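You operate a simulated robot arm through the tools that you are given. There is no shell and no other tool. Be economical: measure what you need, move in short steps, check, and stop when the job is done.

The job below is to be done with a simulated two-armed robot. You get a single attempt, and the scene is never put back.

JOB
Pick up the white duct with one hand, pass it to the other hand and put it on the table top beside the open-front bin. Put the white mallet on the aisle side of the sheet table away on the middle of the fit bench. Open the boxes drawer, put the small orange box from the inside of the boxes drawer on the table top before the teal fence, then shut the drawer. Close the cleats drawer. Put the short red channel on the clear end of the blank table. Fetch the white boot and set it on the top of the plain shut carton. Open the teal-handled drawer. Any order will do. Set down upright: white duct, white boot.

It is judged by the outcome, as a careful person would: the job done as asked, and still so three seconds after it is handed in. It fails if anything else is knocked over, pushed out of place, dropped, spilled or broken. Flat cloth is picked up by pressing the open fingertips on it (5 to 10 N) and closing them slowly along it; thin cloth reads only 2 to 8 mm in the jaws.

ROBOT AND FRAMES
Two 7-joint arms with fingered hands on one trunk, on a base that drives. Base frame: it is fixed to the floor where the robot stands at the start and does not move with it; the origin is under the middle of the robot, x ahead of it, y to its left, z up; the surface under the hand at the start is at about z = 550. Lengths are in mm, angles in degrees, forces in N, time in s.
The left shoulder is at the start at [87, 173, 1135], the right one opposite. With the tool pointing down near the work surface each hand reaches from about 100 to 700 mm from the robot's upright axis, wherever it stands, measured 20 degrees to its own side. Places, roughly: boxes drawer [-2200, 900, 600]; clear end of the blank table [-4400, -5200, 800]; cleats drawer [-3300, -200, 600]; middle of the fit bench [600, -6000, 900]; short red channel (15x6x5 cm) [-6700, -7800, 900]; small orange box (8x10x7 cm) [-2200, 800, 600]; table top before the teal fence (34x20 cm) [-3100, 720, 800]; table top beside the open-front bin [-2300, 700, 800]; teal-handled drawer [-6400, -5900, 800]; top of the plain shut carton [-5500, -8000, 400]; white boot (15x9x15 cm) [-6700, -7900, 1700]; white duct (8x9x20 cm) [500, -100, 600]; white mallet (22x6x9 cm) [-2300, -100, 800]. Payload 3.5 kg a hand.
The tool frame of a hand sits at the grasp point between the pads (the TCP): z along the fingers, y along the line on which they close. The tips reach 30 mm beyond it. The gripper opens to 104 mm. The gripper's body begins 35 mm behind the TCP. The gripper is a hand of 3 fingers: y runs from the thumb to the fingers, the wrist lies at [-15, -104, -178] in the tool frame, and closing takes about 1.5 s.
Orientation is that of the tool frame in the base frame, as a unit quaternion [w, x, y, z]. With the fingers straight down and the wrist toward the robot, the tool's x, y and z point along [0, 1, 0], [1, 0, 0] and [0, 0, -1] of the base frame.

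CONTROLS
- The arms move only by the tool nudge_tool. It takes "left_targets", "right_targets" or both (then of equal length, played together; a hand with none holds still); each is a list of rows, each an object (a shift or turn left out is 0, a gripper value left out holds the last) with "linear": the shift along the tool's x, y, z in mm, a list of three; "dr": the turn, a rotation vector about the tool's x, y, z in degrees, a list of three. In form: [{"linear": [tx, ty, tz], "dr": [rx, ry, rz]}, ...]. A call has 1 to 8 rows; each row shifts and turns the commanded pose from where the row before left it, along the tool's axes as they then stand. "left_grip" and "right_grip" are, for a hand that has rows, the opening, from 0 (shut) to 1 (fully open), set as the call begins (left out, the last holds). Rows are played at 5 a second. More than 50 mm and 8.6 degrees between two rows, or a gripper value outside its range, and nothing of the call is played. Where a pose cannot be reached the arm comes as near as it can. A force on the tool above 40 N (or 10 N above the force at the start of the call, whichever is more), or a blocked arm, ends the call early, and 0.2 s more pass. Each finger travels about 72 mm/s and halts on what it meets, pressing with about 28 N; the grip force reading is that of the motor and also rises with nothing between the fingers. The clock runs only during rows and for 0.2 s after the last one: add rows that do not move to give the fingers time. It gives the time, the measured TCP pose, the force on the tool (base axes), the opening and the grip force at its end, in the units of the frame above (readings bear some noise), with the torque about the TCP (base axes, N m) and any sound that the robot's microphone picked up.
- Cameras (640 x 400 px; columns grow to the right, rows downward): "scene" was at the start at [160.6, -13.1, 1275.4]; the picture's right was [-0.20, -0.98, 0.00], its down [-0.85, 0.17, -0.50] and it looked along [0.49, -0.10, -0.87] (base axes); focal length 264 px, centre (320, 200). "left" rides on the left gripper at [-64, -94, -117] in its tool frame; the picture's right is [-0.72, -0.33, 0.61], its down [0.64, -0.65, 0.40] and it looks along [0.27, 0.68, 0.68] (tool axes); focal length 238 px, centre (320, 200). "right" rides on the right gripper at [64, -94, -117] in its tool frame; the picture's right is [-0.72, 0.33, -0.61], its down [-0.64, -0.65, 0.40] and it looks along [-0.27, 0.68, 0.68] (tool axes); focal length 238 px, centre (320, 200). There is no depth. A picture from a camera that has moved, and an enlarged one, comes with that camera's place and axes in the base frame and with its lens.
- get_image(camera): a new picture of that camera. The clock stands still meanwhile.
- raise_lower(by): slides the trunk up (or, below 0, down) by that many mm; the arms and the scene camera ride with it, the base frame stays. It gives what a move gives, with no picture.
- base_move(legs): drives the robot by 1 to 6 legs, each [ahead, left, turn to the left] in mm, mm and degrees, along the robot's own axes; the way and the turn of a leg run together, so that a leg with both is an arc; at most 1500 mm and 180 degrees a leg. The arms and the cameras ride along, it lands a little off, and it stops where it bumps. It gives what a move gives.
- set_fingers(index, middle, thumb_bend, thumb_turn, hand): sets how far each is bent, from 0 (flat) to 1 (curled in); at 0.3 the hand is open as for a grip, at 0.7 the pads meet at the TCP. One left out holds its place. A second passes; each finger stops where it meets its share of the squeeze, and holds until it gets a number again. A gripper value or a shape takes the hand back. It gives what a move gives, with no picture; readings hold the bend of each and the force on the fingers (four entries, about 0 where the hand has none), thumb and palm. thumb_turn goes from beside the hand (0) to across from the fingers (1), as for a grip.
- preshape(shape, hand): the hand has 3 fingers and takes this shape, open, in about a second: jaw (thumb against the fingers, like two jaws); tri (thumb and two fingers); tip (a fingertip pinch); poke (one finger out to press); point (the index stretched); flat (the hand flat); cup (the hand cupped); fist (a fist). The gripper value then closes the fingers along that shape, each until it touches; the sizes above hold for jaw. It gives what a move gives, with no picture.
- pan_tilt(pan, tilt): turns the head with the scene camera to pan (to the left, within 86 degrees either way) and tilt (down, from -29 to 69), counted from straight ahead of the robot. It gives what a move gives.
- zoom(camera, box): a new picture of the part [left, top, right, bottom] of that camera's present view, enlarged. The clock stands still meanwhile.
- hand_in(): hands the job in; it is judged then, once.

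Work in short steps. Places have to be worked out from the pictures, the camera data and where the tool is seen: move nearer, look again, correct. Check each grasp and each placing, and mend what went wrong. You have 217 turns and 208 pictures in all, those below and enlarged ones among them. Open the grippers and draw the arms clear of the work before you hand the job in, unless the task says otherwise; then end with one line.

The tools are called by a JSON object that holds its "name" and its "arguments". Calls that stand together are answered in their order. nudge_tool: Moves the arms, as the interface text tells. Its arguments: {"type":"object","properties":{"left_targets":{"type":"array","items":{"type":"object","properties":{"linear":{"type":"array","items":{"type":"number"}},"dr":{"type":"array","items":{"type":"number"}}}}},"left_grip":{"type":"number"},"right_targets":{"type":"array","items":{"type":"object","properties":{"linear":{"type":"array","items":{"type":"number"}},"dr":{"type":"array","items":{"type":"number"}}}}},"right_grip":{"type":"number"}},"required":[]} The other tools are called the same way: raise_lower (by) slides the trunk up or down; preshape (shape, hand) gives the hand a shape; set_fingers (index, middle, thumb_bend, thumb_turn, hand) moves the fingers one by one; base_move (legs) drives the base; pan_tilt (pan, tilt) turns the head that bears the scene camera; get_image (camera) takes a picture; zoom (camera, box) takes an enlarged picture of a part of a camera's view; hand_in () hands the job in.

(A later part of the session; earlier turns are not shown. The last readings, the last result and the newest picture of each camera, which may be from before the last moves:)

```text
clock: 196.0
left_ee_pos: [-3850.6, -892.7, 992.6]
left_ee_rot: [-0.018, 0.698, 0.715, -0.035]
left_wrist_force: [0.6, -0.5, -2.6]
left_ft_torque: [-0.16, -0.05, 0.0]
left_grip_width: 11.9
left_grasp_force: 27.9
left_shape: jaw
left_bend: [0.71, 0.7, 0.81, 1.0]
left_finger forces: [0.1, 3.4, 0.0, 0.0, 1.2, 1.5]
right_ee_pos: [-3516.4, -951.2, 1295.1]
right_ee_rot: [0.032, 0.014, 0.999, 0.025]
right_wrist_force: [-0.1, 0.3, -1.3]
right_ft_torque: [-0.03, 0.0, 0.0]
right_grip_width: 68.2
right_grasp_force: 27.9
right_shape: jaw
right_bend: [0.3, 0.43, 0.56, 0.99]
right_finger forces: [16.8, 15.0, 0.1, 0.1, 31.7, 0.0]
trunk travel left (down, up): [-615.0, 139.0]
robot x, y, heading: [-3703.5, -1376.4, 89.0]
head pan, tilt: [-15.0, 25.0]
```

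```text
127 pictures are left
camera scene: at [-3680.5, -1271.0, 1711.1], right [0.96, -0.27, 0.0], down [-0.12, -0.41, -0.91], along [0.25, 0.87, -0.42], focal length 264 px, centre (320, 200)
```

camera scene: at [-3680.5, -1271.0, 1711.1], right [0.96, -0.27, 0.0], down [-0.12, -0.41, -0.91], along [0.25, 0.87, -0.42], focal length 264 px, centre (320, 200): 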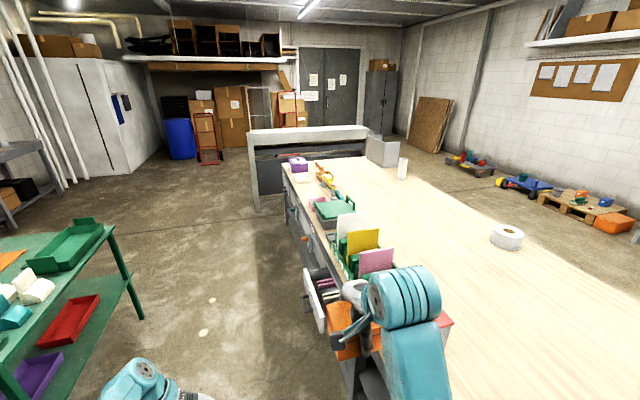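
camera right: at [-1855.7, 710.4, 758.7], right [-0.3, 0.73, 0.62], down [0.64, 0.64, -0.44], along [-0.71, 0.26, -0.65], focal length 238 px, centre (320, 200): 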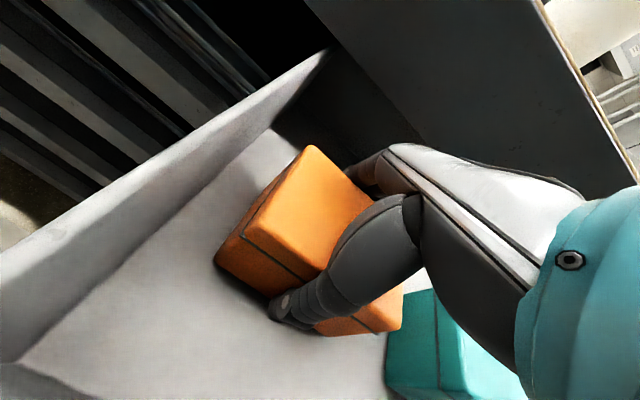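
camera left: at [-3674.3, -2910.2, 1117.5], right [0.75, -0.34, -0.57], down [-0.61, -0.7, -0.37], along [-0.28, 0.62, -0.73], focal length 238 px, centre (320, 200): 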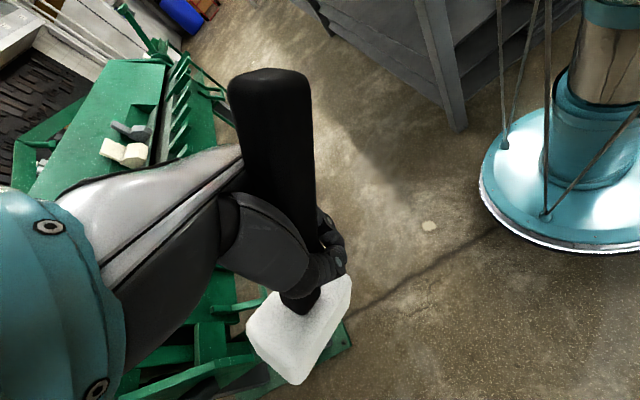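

The open cleats drawer juts out at y≈-250, x≈-3420. I'll pass it with margin, then turn to face the table near the teal fence at y≈720.

{"name": "base_move", "arguments": {"legs": [[300, 130, 1], [1300, 0, 0], [450, 0, 0], [0, 0, -90]]}}

{"name": "pan_tilt", "arguments": {"pan": 0, "tilt": 35}}

{"name": "get_image", "arguments": {"camera": "scene"}}

```text
clock: 210.4
left_ee_pos: [-3344.6, 824.0, 992.6]
left_ee_rot: [-0.037, 0.999, 0.02, -0.012]
left_wrist_force: [-0.1, 0.0, -2.8]
left_ft_torque: [-0.05, 0.21, -0.01]
left_grip_width: 11.7
left_grasp_force: 28.0
left_shape: jaw
left_bend: [0.71, 0.7, 0.81, 1.0]
left_finger forces: [0.1, 3.5, 0.0, 0.0, 1.2, 1.7]
right_ee_pos: [-3396.9, 490.1, 1295.6]
right_ee_rot: [0.04, 0.711, 0.702, -0.005]
right_wrist_force: [0.1, -0.2, -2.1]
right_ft_torque: [-0.03, 0.02, -0.01]
right_grip_width: 68.0
right_grasp_force: 28.1
right_shape: jaw
right_bend: [0.31, 0.43, 0.56, 0.99]
right_finger forces: [16.1, 14.7, 0.1, 0.0, 30.5, 0.0]
trunk travel left (down, up): [-615.0, 139.0]
robot x, y, heading: [-3820.8, 670.3, 0.0]
head pan, tilt: [-15.0, 25.0]
```

```text
clock: 211.2
left_ee_pos: [-3344.6, 825.4, 992.7]
left_ee_rot: [-0.037, 0.999, 0.019, -0.012]
left_wrist_force: [-0.1, 0.5, -2.4]
left_ft_torque: [-0.08, 0.14, 0.03]
left_grip_width: 11.4
left_grasp_force: 28.1
left_shape: jaw
left_bend: [0.71, 0.7, 0.81, 1.0]
left_finger forces: [0.0, 3.4, 0.1, 0.0, 1.2, 1.5]
right_ee_pos: [-3397.4, 490.2, 1294.3]
right_ee_rot: [0.04, 0.711, 0.702, -0.005]
right_wrist_force: [0.4, 0.1, -2.8]
right_ft_torque: [0.01, -0.04, -0.01]
right_grip_width: 68.1
right_grasp_force: 27.8
right_shape: jaw
right_bend: [0.31, 0.43, 0.56, 0.99]
right_finger forces: [15.9, 14.7, 0.1, 0.0, 30.5, 0.0]
trunk travel left (down, up): [-615.0, 139.0]
robot x, y, heading: [-3822.5, 673.4, -0.2]
head pan, tilt: [0.0, 35.0]
```

```text
126 pictures are left
camera scene: at [-3722.3, 671.7, 1695.3], right [0.0, -1.0, 0.0], down [-0.57, 0.0, -0.82], along [0.82, 0.0, -0.57], focal length 264 px, centre (320, 200)
```

scene: 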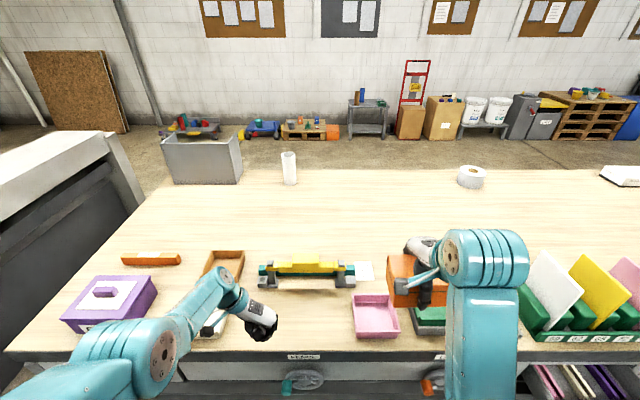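

The fence front is at x≈-3053, the table edge at -3294, and the space before it from y≈560 to 950 is clear. I'll raise the mallet hand, move in so the right hand serves [-3150, 715], and lower the right arm partway.

{"name": "nudge_tool", "arguments": {"left_targets": [{"linear": [0, 0, -30]}, {"linear": [0, 0, -30]}, {"linear": [0, 0, -30]}, {"linear": [0, 0, 0]}]}}

{"name": "base_move", "arguments": {"legs": [[0, 205, 0], [165, 0, 0]]}}

{"name": "nudge_tool", "arguments": {"right_targets": [{"linear": [0, 10, 40]}, {"linear": [0, 10, 40]}, {"linear": [0, 10, 40]}, {"linear": [0, 10, 40]}, {"linear": [0, 10, 40]}, {"linear": [0, 10, 40]}, {"linear": [0, 0, 0]}]}}

{"name": "get_image", "arguments": {"camera": "scene"}}

```text
clock: 212.2
left_ee_pos: [-3341.3, 818.1, 1081.6]
left_ee_rot: [-0.037, 0.999, 0.02, -0.012]
left_wrist_force: [-0.6, 0.0, -3.6]
left_ft_torque: [-0.07, 0.19, 0.02]
left_grip_width: 11.9
left_grasp_force: 28.6
left_shape: jaw
left_bend: [0.71, 0.7, 0.81, 1.0]
left_finger forces: [0.0, 3.5, 0.1, 0.1, 1.0, 1.6]
right_ee_pos: [-3398.0, 488.4, 1295.6]
right_ee_rot: [0.04, 0.71, 0.703, -0.004]
right_wrist_force: [0.5, 0.7, -2.1]
right_ft_torque: [0.02, 0.02, -0.02]
right_grip_width: 67.9
right_grasp_force: 28.4
right_shape: jaw
right_bend: [0.31, 0.43, 0.56, 0.99]
right_finger forces: [16.1, 14.7, 0.0, 0.0, 30.5, 0.0]
trunk travel left (down, up): [-615.0, 139.0]
robot x, y, heading: [-3826.2, 671.9, -0.2]
head pan, tilt: [0.0, 35.0]
```

```text
clock: 214.8
left_ee_pos: [-3176.3, 1019.7, 1081.9]
left_ee_rot: [-0.037, 0.999, 0.019, -0.012]
left_wrist_force: [0.1, 0.6, -2.2]
left_ft_torque: [-0.03, 0.19, 0.01]
left_grip_width: 11.5
left_grasp_force: 28.6
left_shape: jaw
left_bend: [0.71, 0.7, 0.81, 1.0]
left_finger forces: [0.0, 3.5, 0.0, 0.0, 1.1, 1.6]
right_ee_pos: [-3234.4, 691.6, 1296.0]
right_ee_rot: [0.04, 0.711, 0.702, -0.004]
right_wrist_force: [0.3, 0.8, -2.3]
right_ft_torque: [0.0, 0.01, -0.01]
right_grip_width: 67.9
right_grasp_force: 28.0
right_shape: jaw
right_bend: [0.31, 0.43, 0.56, 0.99]
right_finger forces: [16.0, 14.7, 0.0, 0.0, 30.6, 0.0]
trunk travel left (down, up): [-615.0, 139.0]
robot x, y, heading: [-3657.8, 874.1, -0.1]
head pan, tilt: [0.0, 35.0]
```

```text
clock: 216.4
left_ee_pos: [-3177.7, 1021.1, 1082.1]
left_ee_rot: [-0.038, 0.999, 0.019, -0.012]
left_wrist_force: [-0.3, 0.1, -3.8]
left_ft_torque: [-0.09, 0.17, -0.02]
left_grip_width: 12.0
left_grasp_force: 28.2
left_shape: jaw
left_bend: [0.71, 0.7, 0.81, 1.0]
left_finger forces: [0.0, 3.5, 0.0, 0.0, 1.1, 1.6]
right_ee_pos: [-3163.3, 676.2, 1059.0]
right_ee_rot: [0.04, 0.711, 0.702, -0.005]
right_wrist_force: [0.2, 0.0, -1.5]
right_ft_torque: [0.0, -0.03, 0.0]
right_grip_width: 68.2
right_grasp_force: 27.3
right_shape: jaw
right_bend: [0.31, 0.43, 0.56, 0.99]
right_finger forces: [15.6, 14.7, 0.0, 0.0, 30.2, 0.1]
trunk travel left (down, up): [-615.0, 139.0]
robot x, y, heading: [-3658.5, 870.6, -0.0]
head pan, tilt: [0.0, 35.0]
```

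```text
125 pictures are left
camera scene: at [-3558.8, 874.8, 1695.3], right [0.0, -1.0, 0.0], down [-0.57, 0.0, -0.82], along [0.82, 0.0, -0.57], focal length 264 px, centre (320, 200)
```

scene: 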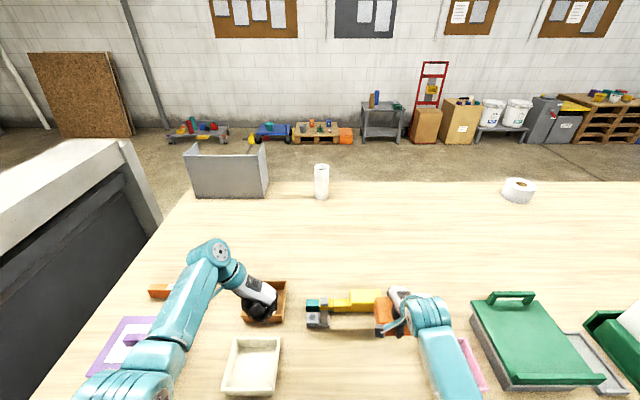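

I'll level the roll (about 4°), shift 39 mm left, and lower toward the table.

{"name": "nudge_tool", "arguments": {"right_targets": [{"linear": [20, 4, 20], "dr": [0, 4.2, 0]}, {"linear": [22, 2, 30]}, {"linear": [0, 0, 30]}, {"linear": [0, 0, 30]}, {"linear": [0, 0, 30]}, {"linear": [0, 0, 0]}]}}

{"name": "get_image", "arguments": {"camera": "right"}}

{"name": "get_image", "arguments": {"camera": "scene"}}

```text
clock: 217.8
left_ee_pos: [-3177.6, 1020.3, 1082.9]
left_ee_rot: [-0.037, 0.999, 0.017, -0.012]
left_wrist_force: [-0.3, 0.1, -2.3]
left_ft_torque: [-0.04, 0.22, -0.01]
left_grip_width: 12.0
left_grasp_force: 28.2
left_shape: jaw
left_bend: [0.71, 0.7, 0.81, 1.0]
left_finger forces: [0.1, 3.5, 0.0, 0.0, 1.1, 1.6]
right_ee_pos: [-3149.1, 718.1, 918.7]
right_ee_rot: [0.015, 0.711, 0.703, 0.022]
right_wrist_force: [-1.2, -0.3, -2.2]
right_ft_torque: [0.01, 0.01, -0.03]
right_grip_width: 67.2
right_grasp_force: 28.4
right_shape: jaw
right_bend: [0.31, 0.43, 0.56, 0.99]
right_finger forces: [15.2, 14.5, 0.0, 0.0, 29.6, 0.0]
trunk travel left (down, up): [-615.0, 139.0]
robot x, y, heading: [-3657.8, 876.9, -0.2]
head pan, tilt: [0.0, 35.0]
```

```text
124 pictures are left
camera right: at [-3249.2, 782.8, 1031.6], right [0.29, -0.73, 0.62], down [-0.64, -0.63, -0.44], along [0.72, -0.27, -0.64], focal length 238 px, centre (320, 200)
```

right: 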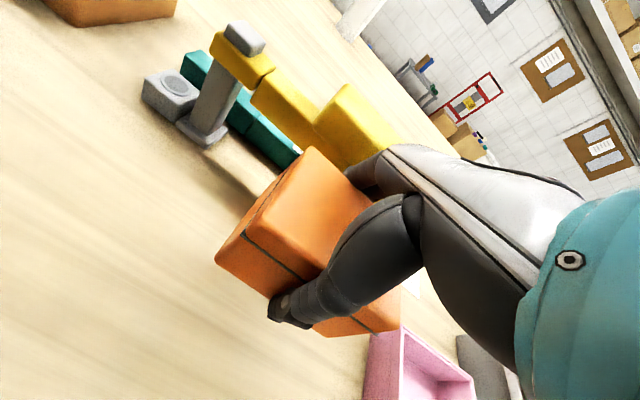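

```text
123 pictures are left
camera scene: at [-3559.2, 874.4, 1695.3], right [0.0, -1.0, 0.0], down [-0.57, 0.0, -0.82], along [0.82, 0.0, -0.57], focal length 264 px, centre (320, 200)
```

scene: 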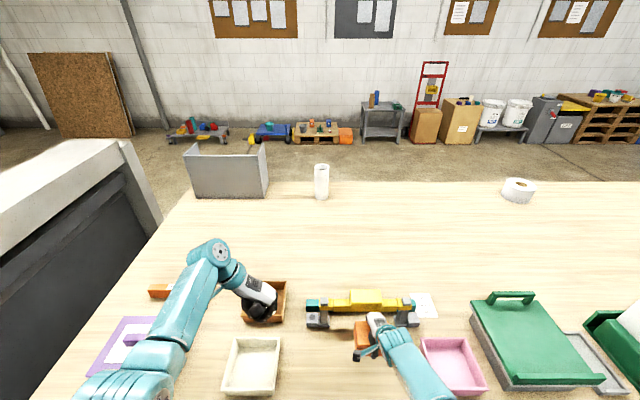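

The box is in the clear area before the fence. I'll lower it gently to contact.

{"name": "nudge_tool", "arguments": {"right_targets": [{"linear": [0, 0, 20]}, {"linear": [0, 0, 12]}, {"linear": [0, 0, 6]}, {"linear": [0, 0, 4]}, {"linear": [0, 0, 4]}, {"linear": [0, 0, 0]}]}}

{"name": "get_image", "arguments": {"camera": "right"}}

```text
clock: 219.2
left_ee_pos: [-3176.1, 1019.8, 1082.0]
left_ee_rot: [-0.038, 0.999, 0.019, -0.012]
left_wrist_force: [-0.5, 0.7, -2.5]
left_ft_torque: [-0.09, 0.2, 0.04]
left_grip_width: 11.8
left_grasp_force: 27.9
left_shape: jaw
left_bend: [0.71, 0.7, 0.81, 1.0]
left_finger forces: [0.0, 3.5, 0.0, 0.1, 1.1, 1.7]
right_ee_pos: [-3164.8, 716.1, 894.4]
right_ee_rot: [0.014, 0.711, 0.702, 0.022]
right_wrist_force: [-0.9, 0.5, -1.4]
right_ft_torque: [0.01, 0.0, 0.0]
right_grip_width: 67.5
right_grasp_force: 28.1
right_shape: jaw
right_bend: [0.31, 0.43, 0.56, 0.99]
right_finger forces: [15.0, 14.4, 0.0, 0.0, 29.4, 0.0]
right hand out of reach, approached as far as the arm can: row 1, 2, 3, 4, 5
trunk travel left (down, up): [-615.0, 139.0]
robot x, y, heading: [-3654.1, 874.3, 0.2]
head pan, tilt: [0.0, 35.0]
```

```text
122 pictures are left
camera right: at [-3263.8, 779.7, 1006.5], right [0.29, -0.73, 0.62], down [-0.64, -0.63, -0.44], along [0.71, -0.27, -0.65], focal length 238 px, centre (320, 200)
```

right: 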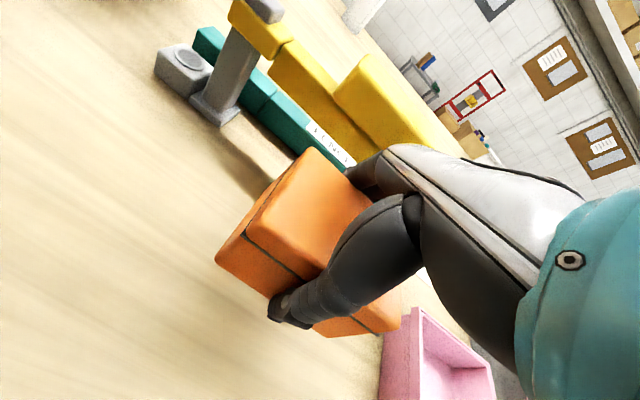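

Out of arm reach downward. I'll lower with the trunk in steps instead (the mallet hand has spare height).

{"name": "raise_lower", "arguments": {"by": -22}}

{"name": "raise_lower", "arguments": {"by": -7}}

```text
clock: 219.9
left_ee_pos: [-3176.8, 1020.7, 1060.6]
left_ee_rot: [-0.037, 0.999, 0.019, -0.012]
left_wrist_force: [-0.7, 0.6, -4.0]
left_ft_torque: [-0.12, 0.19, -0.02]
left_grip_width: 11.8
left_grasp_force: 28.0
left_shape: jaw
left_bend: [0.71, 0.7, 0.81, 1.0]
left_finger forces: [0.0, 3.6, 0.0, 0.0, 1.3, 1.6]
right_ee_pos: [-3163.8, 716.4, 872.5]
right_ee_rot: [0.015, 0.711, 0.703, 0.022]
right_wrist_force: [0.0, -0.8, -1.9]
right_ft_torque: [0.01, -0.01, -0.02]
right_grip_width: 67.2
right_grasp_force: 28.0
right_shape: jaw
right_bend: [0.31, 0.43, 0.56, 0.99]
right_finger forces: [14.9, 14.4, 0.0, 0.0, 29.2, 0.1]
trunk travel left (down, up): [-593.0, 161.0]
robot x, y, heading: [-3661.5, 875.9, -0.1]
head pan, tilt: [0.0, 35.0]
```

```text
clock: 220.4
left_ee_pos: [-3177.7, 1020.0, 1053.8]
left_ee_rot: [-0.037, 0.999, 0.019, -0.013]
left_wrist_force: [-0.4, -0.4, -3.6]
left_ft_torque: [-0.06, 0.16, -0.01]
left_grip_width: 11.6
left_grasp_force: 28.0
left_shape: jaw
left_bend: [0.71, 0.7, 0.81, 1.0]
left_finger forces: [0.0, 3.6, 0.1, 0.0, 1.3, 1.6]
right_ee_pos: [-3164.6, 714.8, 864.9]
right_ee_rot: [0.014, 0.711, 0.703, 0.022]
right_wrist_force: [0.0, -0.3, -2.8]
right_ft_torque: [0.04, 0.01, 0.01]
right_grip_width: 67.3
right_grasp_force: 28.3
right_shape: jaw
right_bend: [0.31, 0.43, 0.56, 0.99]
right_finger forces: [15.0, 14.3, 0.0, 0.1, 29.4, 0.1]
trunk travel left (down, up): [-586.0, 168.0]
robot x, y, heading: [-3655.7, 873.5, -0.3]
head pan, tilt: [0.0, 35.0]
```

{"name": "raise_lower", "arguments": {"by": -5}}

{"name": "raise_lower", "arguments": {"by": -4}}

{"name": "raise_lower", "arguments": {"by": -4}}

{"name": "get_image", "arguments": {"camera": "right"}}

```text
clock: 221.0
left_ee_pos: [-3177.7, 1020.1, 1049.0]
left_ee_rot: [-0.037, 0.999, 0.019, -0.012]
left_wrist_force: [-0.1, -0.6, -3.7]
left_ft_torque: [-0.03, 0.19, 0.01]
left_grip_width: 11.8
left_grasp_force: 27.7
left_shape: jaw
left_bend: [0.71, 0.7, 0.81, 1.0]
left_finger forces: [0.0, 3.5, 0.0, 0.0, 1.2, 1.7]
right_ee_pos: [-3164.4, 715.6, 859.3]
right_ee_rot: [0.014, 0.712, 0.702, 0.022]
right_wrist_force: [-0.3, -0.4, -1.5]
right_ft_torque: [0.0, 0.01, -0.01]
right_grip_width: 67.3
right_grasp_force: 28.0
right_shape: jaw
right_bend: [0.31, 0.43, 0.56, 0.99]
right_finger forces: [14.9, 14.4, 0.1, 0.1, 29.3, 0.0]
trunk travel left (down, up): [-581.0, 173.0]
robot x, y, heading: [-3656.2, 872.5, -0.1]
head pan, tilt: [0.0, 35.0]
```

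```text
clock: 221.5
left_ee_pos: [-3176.4, 1019.4, 1045.1]
left_ee_rot: [-0.038, 0.999, 0.019, -0.012]
left_wrist_force: [-0.2, -0.2, -2.8]
left_ft_torque: [-0.08, 0.22, 0.02]
left_grip_width: 11.8
left_grasp_force: 27.6
left_shape: jaw
left_bend: [0.71, 0.7, 0.81, 1.0]
left_finger forces: [0.0, 3.5, 0.0, 0.0, 1.1, 1.6]
right_ee_pos: [-3164.0, 714.7, 855.9]
right_ee_rot: [0.015, 0.711, 0.703, 0.02]
right_wrist_force: [-0.3, 0.2, -2.1]
right_ft_torque: [0.05, -0.04, 0.02]
right_grip_width: 67.1
right_grasp_force: 28.6
right_shape: jaw
right_bend: [0.31, 0.43, 0.56, 0.99]
right_finger forces: [15.0, 14.4, 0.1, 0.1, 29.3, 0.0]
trunk travel left (down, up): [-577.0, 177.0]
robot x, y, heading: [-3657.5, 877.0, -0.1]
head pan, tilt: [0.0, 35.0]
```

```text
clock: 222.0
left_ee_pos: [-3176.9, 1019.5, 1039.7]
left_ee_rot: [-0.037, 0.999, 0.019, -0.012]
left_wrist_force: [-0.6, 0.5, -3.4]
left_ft_torque: [-0.06, 0.15, 0.01]
left_grip_width: 11.5
left_grasp_force: 27.7
left_shape: jaw
left_bend: [0.71, 0.7, 0.81, 1.0]
left_finger forces: [0.1, 3.5, 0.0, 0.1, 1.3, 1.6]
right_ee_pos: [-3164.4, 714.8, 852.6]
right_ee_rot: [0.015, 0.712, 0.702, 0.021]
right_wrist_force: [-0.2, -0.1, -2.2]
right_ft_torque: [0.0, -0.03, 0.01]
right_grip_width: 67.3
right_grasp_force: 28.5
right_shape: jaw
right_bend: [0.31, 0.43, 0.56, 0.99]
right_finger forces: [15.0, 14.4, 0.1, 0.0, 29.2, 0.0]
trunk travel left (down, up): [-573.0, 181.0]
robot x, y, heading: [-3654.4, 874.9, -0.3]
head pan, tilt: [0.0, 35.0]
```

```text
121 pictures are left
camera right: at [-3263.9, 779.3, 964.7], right [0.29, -0.73, 0.62], down [-0.64, -0.63, -0.44], along [0.71, -0.27, -0.65], focal length 238 px, centre (320, 200)
```

right: 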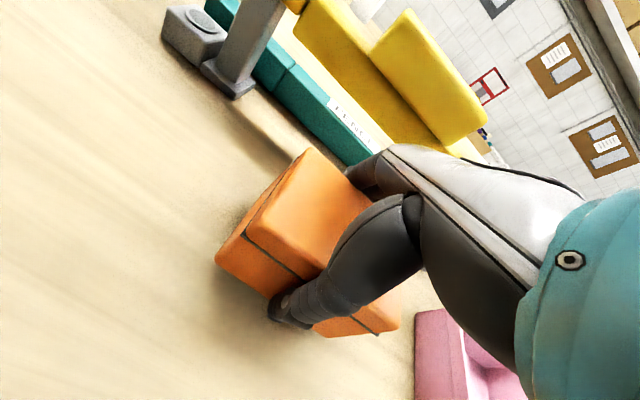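

{"name": "raise_lower", "arguments": {"by": -4}}

{"name": "raise_lower", "arguments": {"by": -4}}

{"name": "raise_lower", "arguments": {"by": -4}}

```text
clock: 222.6
left_ee_pos: [-3178.2, 1020.7, 1037.0]
left_ee_rot: [-0.037, 0.999, 0.019, -0.013]
left_wrist_force: [-0.4, 0.4, -3.1]
left_ft_torque: [-0.06, 0.19, 0.0]
left_grip_width: 11.6
left_grasp_force: 27.6
left_shape: jaw
left_bend: [0.71, 0.7, 0.81, 1.0]
left_finger forces: [0.0, 3.7, 0.1, 0.0, 1.2, 1.6]
right_ee_pos: [-3163.7, 715.6, 847.6]
right_ee_rot: [0.013, 0.711, 0.703, 0.022]
right_wrist_force: [0.3, 0.4, -2.4]
right_ft_torque: [0.0, 0.03, 0.01]
right_grip_width: 67.0
right_grasp_force: 28.1
right_shape: jaw
right_bend: [0.31, 0.43, 0.56, 0.99]
right_finger forces: [15.0, 14.4, 0.1, 0.0, 29.3, 0.0]
trunk travel left (down, up): [-569.0, 185.0]
robot x, y, heading: [-3657.6, 872.3, -0.3]
head pan, tilt: [0.0, 35.0]
```

```text
clock: 223.1
left_ee_pos: [-3176.9, 1020.8, 1033.1]
left_ee_rot: [-0.037, 0.999, 0.019, -0.013]
left_wrist_force: [-0.2, -0.8, -3.7]
left_ft_torque: [-0.04, 0.18, 0.01]
left_grip_width: 11.7
left_grasp_force: 27.8
left_shape: jaw
left_bend: [0.71, 0.7, 0.81, 1.0]
left_finger forces: [0.0, 3.5, 0.0, 0.0, 1.2, 1.7]
right_ee_pos: [-3164.3, 716.2, 844.0]
right_ee_rot: [0.014, 0.711, 0.702, 0.022]
right_wrist_force: [-0.6, -0.4, -0.8]
right_ft_torque: [-0.02, -0.04, 0.0]
right_grip_width: 67.3
right_grasp_force: 28.3
right_shape: jaw
right_bend: [0.31, 0.43, 0.56, 0.99]
right_finger forces: [15.0, 14.4, 0.1, 0.0, 29.3, 0.0]
trunk travel left (down, up): [-565.0, 189.0]
robot x, y, heading: [-3661.7, 875.8, 0.1]
head pan, tilt: [0.0, 35.0]
```

```text
clock: 223.6
left_ee_pos: [-3177.0, 1020.4, 1029.0]
left_ee_rot: [-0.037, 0.999, 0.018, -0.013]
left_wrist_force: [-0.5, 0.1, -2.9]
left_ft_torque: [-0.04, 0.21, 0.0]
left_grip_width: 11.4
left_grasp_force: 27.4
left_shape: jaw
left_bend: [0.71, 0.7, 0.81, 1.0]
left_finger forces: [0.0, 3.5, 0.0, 0.0, 1.2, 1.7]
right_ee_pos: [-3163.4, 715.2, 840.5]
right_ee_rot: [0.015, 0.712, 0.702, 0.022]
right_wrist_force: [0.4, 0.9, 1.2]
right_ft_torque: [-0.04, -0.1, 0.0]
right_grip_width: 67.2
right_grasp_force: 28.4
right_shape: jaw
right_bend: [0.31, 0.43, 0.56, 0.99]
right_finger forces: [15.2, 14.5, 0.1, 0.0, 29.7, 0.0]
trunk travel left (down, up): [-561.0, 193.0]
robot x, y, heading: [-3658.0, 872.4, 0.1]
head pan, tilt: [0.0, 35.0]
```

The force has flipped to +1 N, so it is touching. One more 2 mm, then open and look.

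{"name": "raise_lower", "arguments": {"by": -2}}

{"name": "nudge_tool", "arguments": {"right_targets": [{"linear": [0, 0, 0]}, {"linear": [0, 0, 0]}, {"linear": [0, 0, 0]}, {"linear": [0, 0, 0]}, {"linear": [0, 0, 0]}], "right_grip": 1}}

{"name": "raise_lower", "arguments": {"by": 120}}

{"name": "get_image", "arguments": {"camera": "right"}}

```text
clock: 224.2
left_ee_pos: [-3178.0, 1020.7, 1027.7]
left_ee_rot: [-0.037, 0.999, 0.019, -0.012]
left_wrist_force: [0.0, 0.5, -2.1]
left_ft_torque: [-0.03, 0.2, 0.05]
left_grip_width: 11.6
left_grasp_force: 28.4
left_shape: jaw
left_bend: [0.71, 0.7, 0.81, 1.0]
left_finger forces: [0.1, 3.4, 0.0, 0.1, 1.2, 1.6]
right_ee_pos: [-3163.5, 716.4, 839.6]
right_ee_rot: [0.016, 0.711, 0.702, 0.024]
right_wrist_force: [-2.8, -0.5, 14.8]
right_ft_torque: [-0.04, -0.09, 0.0]
right_grip_width: 67.3
right_grasp_force: 28.0
right_shape: jaw
right_bend: [0.31, 0.44, 0.56, 0.99]
right_finger forces: [15.3, 14.1, 0.0, 0.0, 32.9, 0.1]
trunk travel left (down, up): [-559.0, 195.0]
robot x, y, heading: [-3656.2, 873.4, -0.2]
head pan, tilt: [0.0, 35.0]
```

```text
clock: 225.3
left_ee_pos: [-3178.8, 1019.9, 1026.6]
left_ee_rot: [-0.037, 0.999, 0.018, -0.011]
left_wrist_force: [0.7, 0.0, -4.8]
left_ft_torque: [-0.05, 0.18, 0.02]
left_grip_width: 11.7
left_grasp_force: 27.7
left_shape: jaw
left_bend: [0.71, 0.7, 0.81, 1.0]
left_finger forces: [0.1, 3.5, 0.1, 0.1, 1.1, 1.6]
right_ee_pos: [-3165.6, 716.2, 839.0]
right_ee_rot: [0.015, 0.711, 0.703, 0.023]
right_wrist_force: [-1.6, -1.9, 19.3]
right_ft_torque: [0.13, 0.35, 0.07]
right_grip_width: 104.0
right_grasp_force: 0.0
right_shape: jaw
right_bend: [0.29, 0.3, 0.3, 0.98]
right_finger forces: [6.0, 0.0, 0.0, 0.1, 13.5, 0.0]
trunk travel left (down, up): [-559.0, 195.0]
robot x, y, heading: [-3657.2, 876.1, 0.1]
head pan, tilt: [0.0, 35.0]
```

```text
clock: 226.8
left_ee_pos: [-3178.3, 1019.4, 1146.0]
left_ee_rot: [-0.037, 0.999, 0.019, -0.012]
left_wrist_force: [-0.3, -0.1, -3.8]
left_ft_torque: [-0.05, 0.15, -0.01]
left_grip_width: 11.8
left_grasp_force: 27.9
left_shape: jaw
left_bend: [0.71, 0.7, 0.81, 1.0]
left_finger forces: [0.0, 3.5, 0.1, 0.0, 1.3, 1.6]
right_ee_pos: [-3163.7, 715.6, 957.2]
right_ee_rot: [0.015, 0.71, 0.703, 0.022]
right_wrist_force: [0.4, 0.1, 0.2]
right_ft_torque: [0.0, -0.02, -0.01]
right_grip_width: 103.9
right_grasp_force: 0.1
right_shape: jaw
right_bend: [0.3, 0.3, 0.3, 0.98]
right_finger forces: [0.0, 0.0, 0.0, 0.1, 0.0, 0.1]
trunk travel left (down, up): [-679.0, 75.0]
robot x, y, heading: [-3662.8, 874.8, -0.2]
head pan, tilt: [0.0, 35.0]
```

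```text
120 pictures are left
camera right: at [-3264.3, 779.4, 1071.0], right [0.29, -0.73, 0.62], down [-0.64, -0.63, -0.44], along [0.71, -0.27, -0.65], focal length 238 px, centre (320, 200)
```

right: 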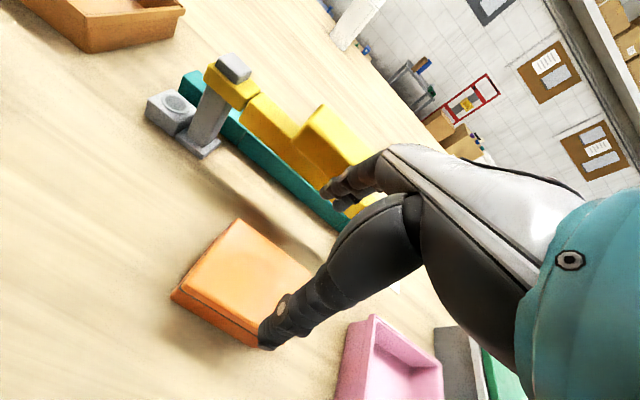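

The orange box is placed well. Next is the cleats drawer: I'll retract the mallet arm a bit, back off and strafe right to view the drawer.

{"name": "base_move", "arguments": {"legs": [[-210, 0, 0], [0, -960, 0]]}}

{"name": "nudge_tool", "arguments": {"left_targets": [{"linear": [-30, 0, 0]}, {"linear": [-30, 0, 0]}, {"linear": [-30, 0, 0]}, {"linear": [0, 0, 0]}]}}

{"name": "pan_tilt", "arguments": {"pan": -15, "tilt": 45}}

{"name": "get_image", "arguments": {"camera": "scene"}}

```text
clock: 233.1
left_ee_pos: [-3387.8, 64.5, 1145.3]
left_ee_rot: [-0.038, 0.999, 0.017, -0.012]
left_wrist_force: [0.3, -0.7, -3.6]
left_ft_torque: [-0.08, 0.17, 0.01]
left_grip_width: 11.5
left_grasp_force: 27.9
left_shape: jaw
left_bend: [0.71, 0.7, 0.81, 1.0]
left_finger forces: [0.0, 3.5, 0.0, 0.1, 1.2, 1.6]
right_ee_pos: [-3376.5, -239.6, 958.5]
right_ee_rot: [0.014, 0.713, 0.7, 0.021]
right_wrist_force: [0.0, 0.5, -0.4]
right_ft_torque: [0.0, 0.0, -0.02]
right_grip_width: 103.6
right_grasp_force: 0.0
right_shape: jaw
right_bend: [0.3, 0.3, 0.3, 0.98]
right_finger forces: [0.0, 0.0, 0.0, 0.0, 0.0, 0.0]
trunk travel left (down, up): [-679.0, 75.0]
robot x, y, heading: [-3868.4, -81.7, -0.4]
head pan, tilt: [0.0, 35.0]
```

```text
clock: 234.1
left_ee_pos: [-3479.3, 62.2, 1148.1]
left_ee_rot: [-0.038, 0.999, 0.017, -0.013]
left_wrist_force: [1.0, 0.0, -2.5]
left_ft_torque: [-0.04, 0.17, 0.0]
left_grip_width: 11.8
left_grasp_force: 28.2
left_shape: jaw
left_bend: [0.71, 0.7, 0.81, 1.0]
left_finger forces: [0.0, 3.5, 0.0, 0.0, 1.4, 1.7]
right_ee_pos: [-3376.5, -241.1, 957.9]
right_ee_rot: [0.015, 0.713, 0.701, 0.022]
right_wrist_force: [0.0, -0.3, -0.1]
right_ft_torque: [-0.02, -0.01, 0.02]
right_grip_width: 104.0
right_grasp_force: 0.1
right_shape: jaw
right_bend: [0.3, 0.3, 0.3, 0.98]
right_finger forces: [0.0, 0.0, 0.1, 0.0, 0.0, 0.1]
trunk travel left (down, up): [-679.0, 75.0]
robot x, y, heading: [-3869.8, -79.8, -0.5]
head pan, tilt: [0.0, 35.0]
```

```text
clock: 234.8
left_ee_pos: [-3478.9, 61.3, 1148.7]
left_ee_rot: [-0.037, 0.999, 0.017, -0.011]
left_wrist_force: [-0.2, 0.4, -2.8]
left_ft_torque: [-0.02, 0.22, -0.01]
left_grip_width: 11.8
left_grasp_force: 28.6
left_shape: jaw
left_bend: [0.71, 0.7, 0.81, 1.0]
left_finger forces: [0.1, 3.5, 0.1, 0.1, 1.3, 1.6]
right_ee_pos: [-3377.5, -239.3, 958.0]
right_ee_rot: [0.014, 0.713, 0.701, 0.022]
right_wrist_force: [-0.4, 0.4, 0.7]
right_ft_torque: [-0.01, 0.03, 0.01]
right_grip_width: 103.8
right_grasp_force: 0.0
right_shape: jaw
right_bend: [0.3, 0.3, 0.3, 0.98]
right_finger forces: [0.0, 0.1, 0.1, 0.1, 0.0, 0.0]
trunk travel left (down, up): [-679.0, 75.0]
robot x, y, heading: [-3868.1, -78.8, -0.3]
head pan, tilt: [-15.0, 45.0]
```

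```text
119 pictures are left
camera scene: at [-3781.4, -100.1, 1744.5], right [-0.26, -0.96, 0.0], down [-0.68, 0.19, -0.71], along [0.68, -0.19, -0.71], focal length 264 px, centre (320, 200)
```

scene: 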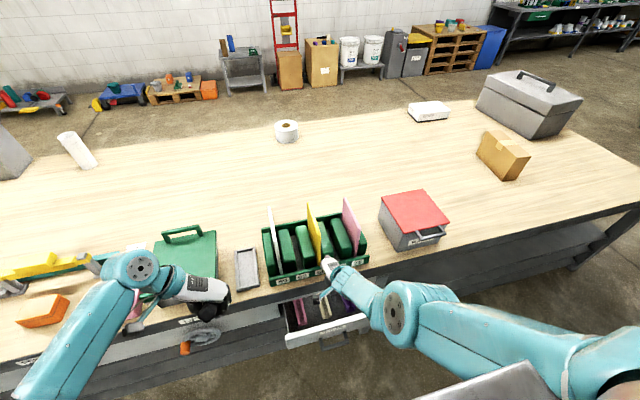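

The cleats drawer front is at about x=-3456, centred at y≈-223. I'll retract the right arm, back slightly, close its fingers, then lower the trunk.

{"name": "nudge_tool", "arguments": {"right_targets": [{"linear": [0, -30, 0]}, {"linear": [0, -30, 0]}, {"linear": [0, -30, 0]}, {"linear": [0, -20, 0]}, {"linear": [0, 0, 0]}], "right_grip": 0}}

{"name": "base_move", "arguments": {"legs": [[-70, 0, 0]]}}

{"name": "raise_lower", "arguments": {"by": -330}}

{"name": "get_image", "arguments": {"camera": "scene"}}

{"name": "get_image", "arguments": {"camera": "right"}}

```text
clock: 236.2
left_ee_pos: [-3477.5, 61.0, 1147.8]
left_ee_rot: [-0.037, 0.999, 0.018, -0.013]
left_wrist_force: [0.6, 0.6, -4.2]
left_ft_torque: [-0.04, 0.23, 0.0]
left_grip_width: 11.6
left_grasp_force: 28.5
left_shape: jaw
left_bend: [0.71, 0.7, 0.81, 1.0]
left_finger forces: [0.0, 3.6, 0.1, 0.1, 1.4, 1.7]
right_ee_pos: [-3471.1, -277.4, 957.8]
right_ee_rot: [0.043, 0.713, 0.7, 0.01]
right_wrist_force: [0.4, -0.2, 0.2]
right_ft_torque: [-0.01, 0.0, 0.0]
right_grip_width: 0.0
right_grasp_force: 28.3
right_shape: jaw
right_bend: [0.7, 0.7, 0.47, 1.0]
right_finger forces: [0.0, 0.1, 0.1, 0.0, 0.1, 0.0]
right hand out of reach, approached as far as the arm can: row 1
trunk travel left (down, up): [-679.0, 75.0]
robot x, y, heading: [-3868.2, -75.2, -0.3]
head pan, tilt: [-15.0, 45.0]
stopped in row 5 (right hand): the arm was blocked; the commanded pose is now the measured one
```

```text
clock: 237.2
left_ee_pos: [-3546.5, 61.9, 1149.0]
left_ee_rot: [-0.038, 0.999, 0.016, -0.012]
left_wrist_force: [0.0, -0.8, -3.5]
left_ft_torque: [-0.1, 0.16, 0.01]
left_grip_width: 11.5
left_grasp_force: 27.7
left_shape: jaw
left_bend: [0.71, 0.7, 0.81, 1.0]
left_finger forces: [0.0, 3.4, 0.0, 0.0, 1.4, 1.7]
right_ee_pos: [-3540.9, -276.7, 957.3]
right_ee_rot: [0.043, 0.714, 0.699, 0.01]
right_wrist_force: [-0.1, 0.0, 0.6]
right_ft_torque: [0.03, 0.0, -0.01]
right_grip_width: 0.0
right_grasp_force: 27.9
right_shape: jaw
right_bend: [0.7, 0.7, 0.47, 1.0]
right_finger forces: [0.1, 0.0, 0.0, 0.0, 0.0, 0.1]
trunk travel left (down, up): [-679.0, 75.0]
robot x, y, heading: [-3935.0, -78.6, -0.4]
head pan, tilt: [-15.0, 45.0]
```

```text
clock: 240.5
left_ee_pos: [-3546.6, 61.9, 820.0]
left_ee_rot: [-0.038, 0.999, 0.017, -0.012]
left_wrist_force: [-0.4, -0.1, -3.1]
left_ft_torque: [-0.07, 0.17, -0.01]
left_grip_width: 11.7
left_grasp_force: 27.7
left_shape: jaw
left_bend: [0.71, 0.7, 0.81, 1.0]
left_finger forces: [0.0, 3.4, 0.0, 0.1, 1.3, 1.6]
right_ee_pos: [-3533.1, -288.2, 631.8]
right_ee_rot: [0.054, 0.713, 0.699, 0.006]
right_wrist_force: [0.0, 0.0, 0.1]
right_ft_torque: [0.03, -0.01, -0.03]
right_grip_width: 0.0
right_grasp_force: 27.4
right_shape: jaw
right_bend: [0.7, 0.7, 0.47, 1.0]
right_finger forces: [0.0, 0.0, 0.1, 0.1, 0.0, 0.0]
trunk travel left (down, up): [-349.0, 405.0]
robot x, y, heading: [-3940.0, -80.3, -0.3]
head pan, tilt: [-15.0, 45.0]
```

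```text
118 pictures are left
camera scene: at [-3808.4, -100.0, 1413.2], right [-0.26, -0.96, 0.0], down [-0.68, 0.19, -0.71], along [0.68, -0.19, -0.71], focal length 264 px, centre (320, 200)
```

scene: 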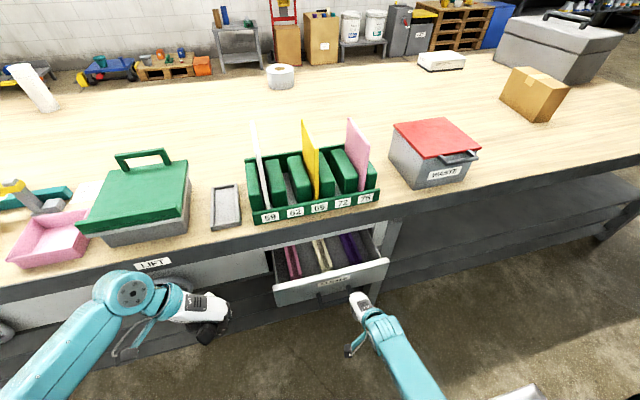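

```text
117 pictures are left
camera right: at [-3636.7, -215.8, 734.7], right [0.26, -0.68, 0.69], down [-0.63, -0.66, -0.42], along [0.73, -0.33, -0.6], focal length 238 px, centre (320, 200)
```

right: 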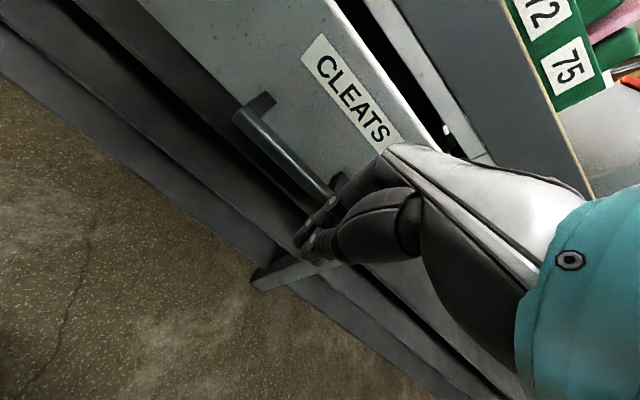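

I'll shift left 50 mm to push nearer the centre, raise the mallet hand clear of the table edge, then push by driving forward.

{"name": "nudge_tool", "arguments": {"left_targets": [{"linear": [0, 0, -35]}, {"linear": [-10, 0, -35]}, {"linear": [-10, 0, -35]}, {"linear": [0, 0, -35]}, {"linear": [0, 0, 0]}]}}

{"name": "base_move", "arguments": {"legs": [[0, 50, 0], [190, 0, 0]]}}

{"name": "get_image", "arguments": {"camera": "right"}}

{"name": "get_image", "arguments": {"camera": "scene"}}

```text
clock: 241.7
left_ee_pos: [-3563.3, 52.3, 960.2]
left_ee_rot: [-0.038, 0.999, 0.017, -0.012]
left_wrist_force: [0.2, 0.2, -2.5]
left_ft_torque: [-0.05, 0.19, 0.01]
left_grip_width: 11.7
left_grasp_force: 27.7
left_shape: jaw
left_bend: [0.71, 0.7, 0.81, 1.0]
left_finger forces: [0.0, 3.5, 0.0, 0.0, 1.4, 1.6]
right_ee_pos: [-3538.0, -288.1, 628.7]
right_ee_rot: [0.051, 0.711, 0.701, 0.004]
right_wrist_force: [0.3, -0.6, -0.7]
right_ft_torque: [0.0, -0.02, -0.01]
right_grip_width: 0.2
right_grasp_force: 28.4
right_shape: jaw
right_bend: [0.7, 0.7, 0.47, 1.0]
right_finger forces: [0.1, 0.0, 0.0, 0.0, 0.0, 0.1]
trunk travel left (down, up): [-349.0, 405.0]
robot x, y, heading: [-3935.5, -76.0, -0.2]
head pan, tilt: [-15.0, 45.0]
```

```text
clock: 243.7
left_ee_pos: [-3390.3, 102.1, 959.8]
left_ee_rot: [-0.038, 0.999, 0.017, -0.012]
left_wrist_force: [0.5, -0.3, -3.2]
left_ft_torque: [-0.06, 0.16, 0.03]
left_grip_width: 11.8
left_grasp_force: 28.4
left_shape: jaw
left_bend: [0.71, 0.7, 0.81, 1.0]
left_finger forces: [0.1, 3.6, 0.0, 0.1, 1.5, 1.6]
right_ee_pos: [-3369.3, -242.8, 624.8]
right_ee_rot: [0.049, 0.713, 0.7, -0.004]
right_wrist_force: [-16.3, 8.0, 18.3]
right_ft_torque: [-0.11, -0.17, 0.03]
right_grip_width: 0.3
right_grasp_force: 27.7
right_shape: jaw
right_bend: [0.7, 0.7, 0.48, 1.0]
right_finger forces: [11.8, 20.7, 0.0, 0.1, 0.1, 0.0]
trunk travel left (down, up): [-349.0, 405.0]
robot x, y, heading: [-3759.5, -30.6, -0.2]
head pan, tilt: [-15.0, 45.0]
stopped in leg 2: the force on the tool passed its limit at 70 N (the readings are from after the stop); the commanded pose is now the measured one
```

```text
116 pictures are left
camera right: at [-3469.8, -168.6, 731.2], right [0.27, -0.68, 0.68], down [-0.64, -0.66, -0.4], along [0.72, -0.33, -0.61], focal length 238 px, centre (320, 200)
```

right: 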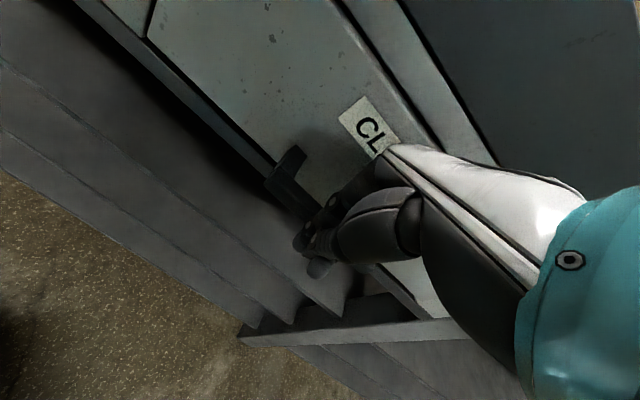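

```text
115 pictures are left
camera scene: at [-3635.4, -49.8, 1413.4], right [-0.27, -0.96, 0.0], down [-0.68, 0.19, -0.71], along [0.68, -0.19, -0.71], focal length 264 px, centre (320, 200)
```

scene: 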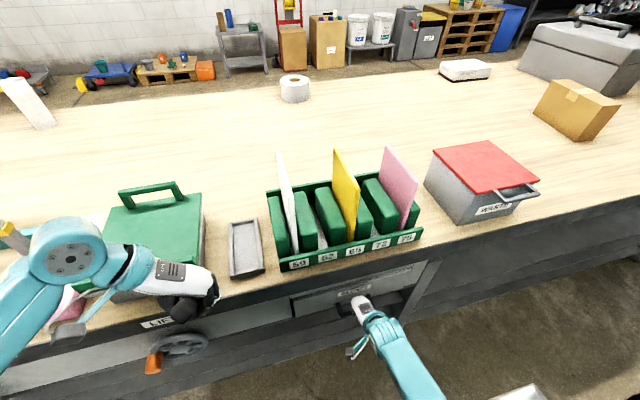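

The drawer met its stop and looks flush. I'll back off and verify.

{"name": "base_move", "arguments": {"legs": [[-130, 0, 0]]}}

{"name": "get_image", "arguments": {"camera": "right"}}

{"name": "zoom", "arguments": {"camera": "scene", "box": [180, 200, 480, 390]}}

```text
clock: 245.0
left_ee_pos: [-3519.5, 101.0, 959.4]
left_ee_rot: [-0.037, 0.999, 0.016, -0.012]
left_wrist_force: [-0.8, 0.1, -3.5]
left_ft_torque: [-0.07, 0.14, -0.01]
left_grip_width: 11.5
left_grasp_force: 27.9
left_shape: jaw
left_bend: [0.71, 0.7, 0.81, 1.0]
left_finger forces: [0.1, 3.6, 0.0, 0.0, 1.5, 1.7]
right_ee_pos: [-3497.9, -242.6, 624.0]
right_ee_rot: [0.049, 0.713, 0.699, -0.004]
right_wrist_force: [0.1, 0.1, 0.4]
right_ft_torque: [0.0, 0.02, -0.02]
right_grip_width: 0.0
right_grasp_force: 28.0
right_shape: jaw
right_bend: [0.7, 0.7, 0.49, 1.0]
right_finger forces: [0.0, 0.1, 0.0, 0.1, 0.1, 0.0]
trunk travel left (down, up): [-349.0, 405.0]
robot x, y, heading: [-3893.8, -29.1, -0.3]
head pan, tilt: [-15.0, 45.0]
```

```text
114 pictures are left
camera right: at [-3598.8, -168.6, 730.8], right [0.27, -0.68, 0.68], down [-0.64, -0.66, -0.4], along [0.72, -0.33, -0.61], focal length 238 px, centre (320, 200)
```

right: 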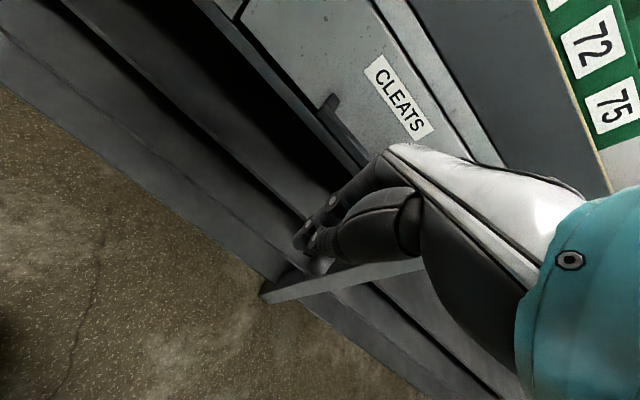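

```text
2.11 times, centred on (330, 295) of scene
camera zoom: at [-3764.1, -50.2, 1413.2], right [-0.27, -0.96, 0.0], down [-0.68, 0.19, -0.71], along [0.68, -0.19, -0.71], focal length 557 px, centre (299, 0)
```

zoom: 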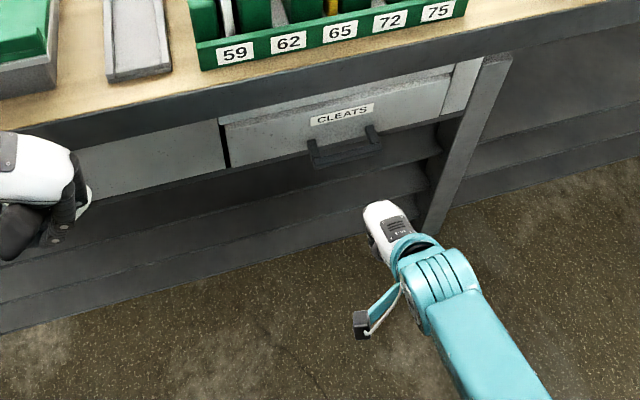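

Cleats is closed. Now the mallet goes to the fit bench near [600, -6000]. I'll raise the trunk and leave the aisle southward.

{"name": "raise_lower", "arguments": {"by": 250}}

{"name": "base_move", "arguments": {"legs": [[0, 0, -90], [1300, 140, 0], [1450, 0, 0], [0, 1500, 0], [0, 1500, 0]]}}

{"name": "pan_tilt", "arguments": {"pan": 10, "tilt": 15}}

{"name": "get_image", "arguments": {"camera": "scene"}}

```text
clock: 247.6
left_ee_pos: [-3518.0, 102.1, 1209.4]
left_ee_rot: [-0.037, 0.999, 0.017, -0.012]
left_wrist_force: [1.0, 0.1, -3.1]
left_ft_torque: [-0.03, 0.16, 0.01]
left_grip_width: 11.5
left_grasp_force: 27.9
left_shape: jaw
left_bend: [0.71, 0.7, 0.81, 1.0]
left_finger forces: [0.0, 3.6, 0.0, 0.0, 1.6, 1.6]
right_ee_pos: [-3498.0, -245.6, 875.0]
right_ee_rot: [0.052, 0.712, 0.7, -0.005]
right_wrist_force: [0.5, 0.0, -0.3]
right_ft_torque: [0.0, -0.02, 0.0]
right_grip_width: 0.0
right_grasp_force: 27.8
right_shape: jaw
right_bend: [0.7, 0.7, 0.49, 1.0]
right_finger forces: [0.1, 0.1, 0.0, 0.0, 0.1, 0.0]
trunk travel left (down, up): [-599.0, 155.0]
robot x, y, heading: [-3891.0, -29.3, -0.4]
head pan, tilt: [-15.0, 45.0]
```

```text
clock: 278.8
left_ee_pos: [-697.0, -3223.5, 1208.6]
left_ee_rot: [-0.035, 0.711, -0.702, 0.018]
left_wrist_force: [0.3, -0.7, -2.8]
left_ft_torque: [0.18, 0.08, -0.03]
left_grip_width: 11.6
left_grasp_force: 28.3
left_shape: jaw
left_bend: [0.71, 0.7, 0.81, 1.0]
left_finger forces: [0.1, 3.4, 0.0, 0.0, 1.4, 1.6]
right_ee_pos: [-1043.1, -3236.5, 873.9]
right_ee_rot: [0.031, 0.998, -0.021, -0.04]
right_wrist_force: [0.4, 0.1, 0.3]
right_ft_torque: [0.0, -0.02, 0.0]
right_grip_width: 0.1
right_grasp_force: 28.1
right_shape: jaw
right_bend: [0.7, 0.7, 0.49, 1.0]
right_finger forces: [0.0, 0.0, 0.1, 0.0, 0.1, 0.0]
trunk travel left (down, up): [-599.0, 155.0]
robot x, y, heading: [-822.3, -2847.7, -91.3]
head pan, tilt: [-15.0, 45.0]
```

```text
clock: 279.7
left_ee_pos: [-696.1, -3222.3, 1209.0]
left_ee_rot: [-0.035, 0.711, -0.702, 0.017]
left_wrist_force: [0.4, 0.2, -2.8]
left_ft_torque: [0.2, 0.05, -0.01]
left_grip_width: 11.9
left_grasp_force: 28.3
left_shape: jaw
left_bend: [0.71, 0.7, 0.81, 1.0]
left_finger forces: [0.1, 3.3, 0.1, 0.1, 1.4, 1.6]
right_ee_pos: [-1045.0, -3236.9, 874.1]
right_ee_rot: [0.032, 0.998, -0.021, -0.041]
right_wrist_force: [0.0, 0.3, 0.3]
right_ft_torque: [0.01, -0.02, -0.01]
right_grip_width: 0.0
right_grasp_force: 28.4
right_shape: jaw
right_bend: [0.7, 0.7, 0.49, 1.0]
right_finger forces: [0.0, 0.0, 0.0, 0.0, 0.0, 0.1]
trunk travel left (down, up): [-599.0, 155.0]
robot x, y, heading: [-821.9, -2845.3, -91.4]
head pan, tilt: [10.0, 15.0]
```

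```text
112 pictures are left
camera scene: at [-806.9, -2951.5, 1711.2], right [-0.99, -0.14, 0.0], down [-0.04, 0.26, -0.97], along [0.14, -0.96, -0.26], focal length 264 px, centre (320, 200)
```

scene: 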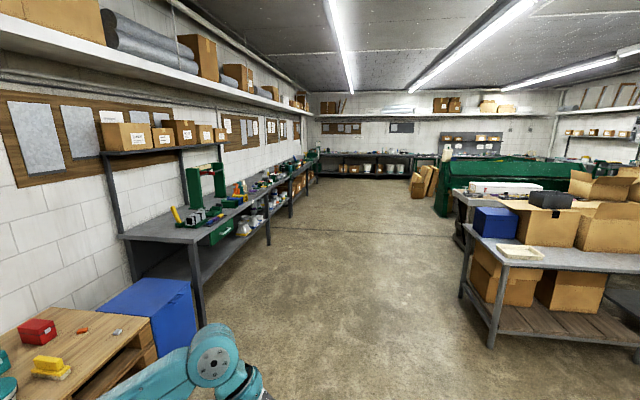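

The fit bench is the long one on the left, with its front edge at x≈380. I'll drive to about (-480, -5900) and face it.

{"name": "base_move", "arguments": {"legs": [[1500, 200, 1.4], [1500, 150, 0], [0, 0, 90]]}}

{"name": "pan_tilt", "arguments": {"pan": 0, "tilt": 30}}

{"name": "get_image", "arguments": {"camera": "scene"}}

```text
refused: leg 1 is longer than a leg can be; nothing moved
```

```text
clock: 280.5
left_ee_pos: [-696.9, -3223.2, 1208.2]
left_ee_rot: [-0.036, 0.711, -0.702, 0.017]
left_wrist_force: [0.0, -1.0, -3.4]
left_ft_torque: [0.2, 0.02, 0.01]
left_grip_width: 11.5
left_grasp_force: 28.1
left_shape: jaw
left_bend: [0.71, 0.7, 0.81, 1.0]
left_finger forces: [0.0, 3.5, 0.0, 0.1, 1.5, 1.5]
right_ee_pos: [-1044.3, -3236.9, 874.1]
right_ee_rot: [0.032, 0.999, -0.02, -0.039]
right_wrist_force: [0.6, -0.5, -0.7]
right_ft_torque: [0.03, 0.01, -0.02]
right_grip_width: 0.0
right_grasp_force: 27.7
right_shape: jaw
right_bend: [0.7, 0.7, 0.49, 1.0]
right_finger forces: [0.0, 0.0, 0.0, 0.0, 0.1, 0.0]
trunk travel left (down, up): [-599.0, 155.0]
robot x, y, heading: [-819.2, -2843.4, -91.7]
head pan, tilt: [0.0, 30.0]
```

```text
111 pictures are left
camera scene: at [-822.9, -2949.4, 1687.2], right [-1.0, 0.03, 0.0], down [0.01, 0.5, -0.87], along [-0.02, -0.87, -0.5], focal length 264 px, centre (320, 200)
```

scene: 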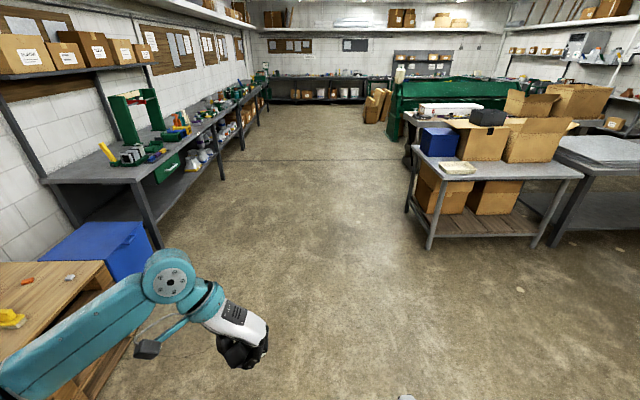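

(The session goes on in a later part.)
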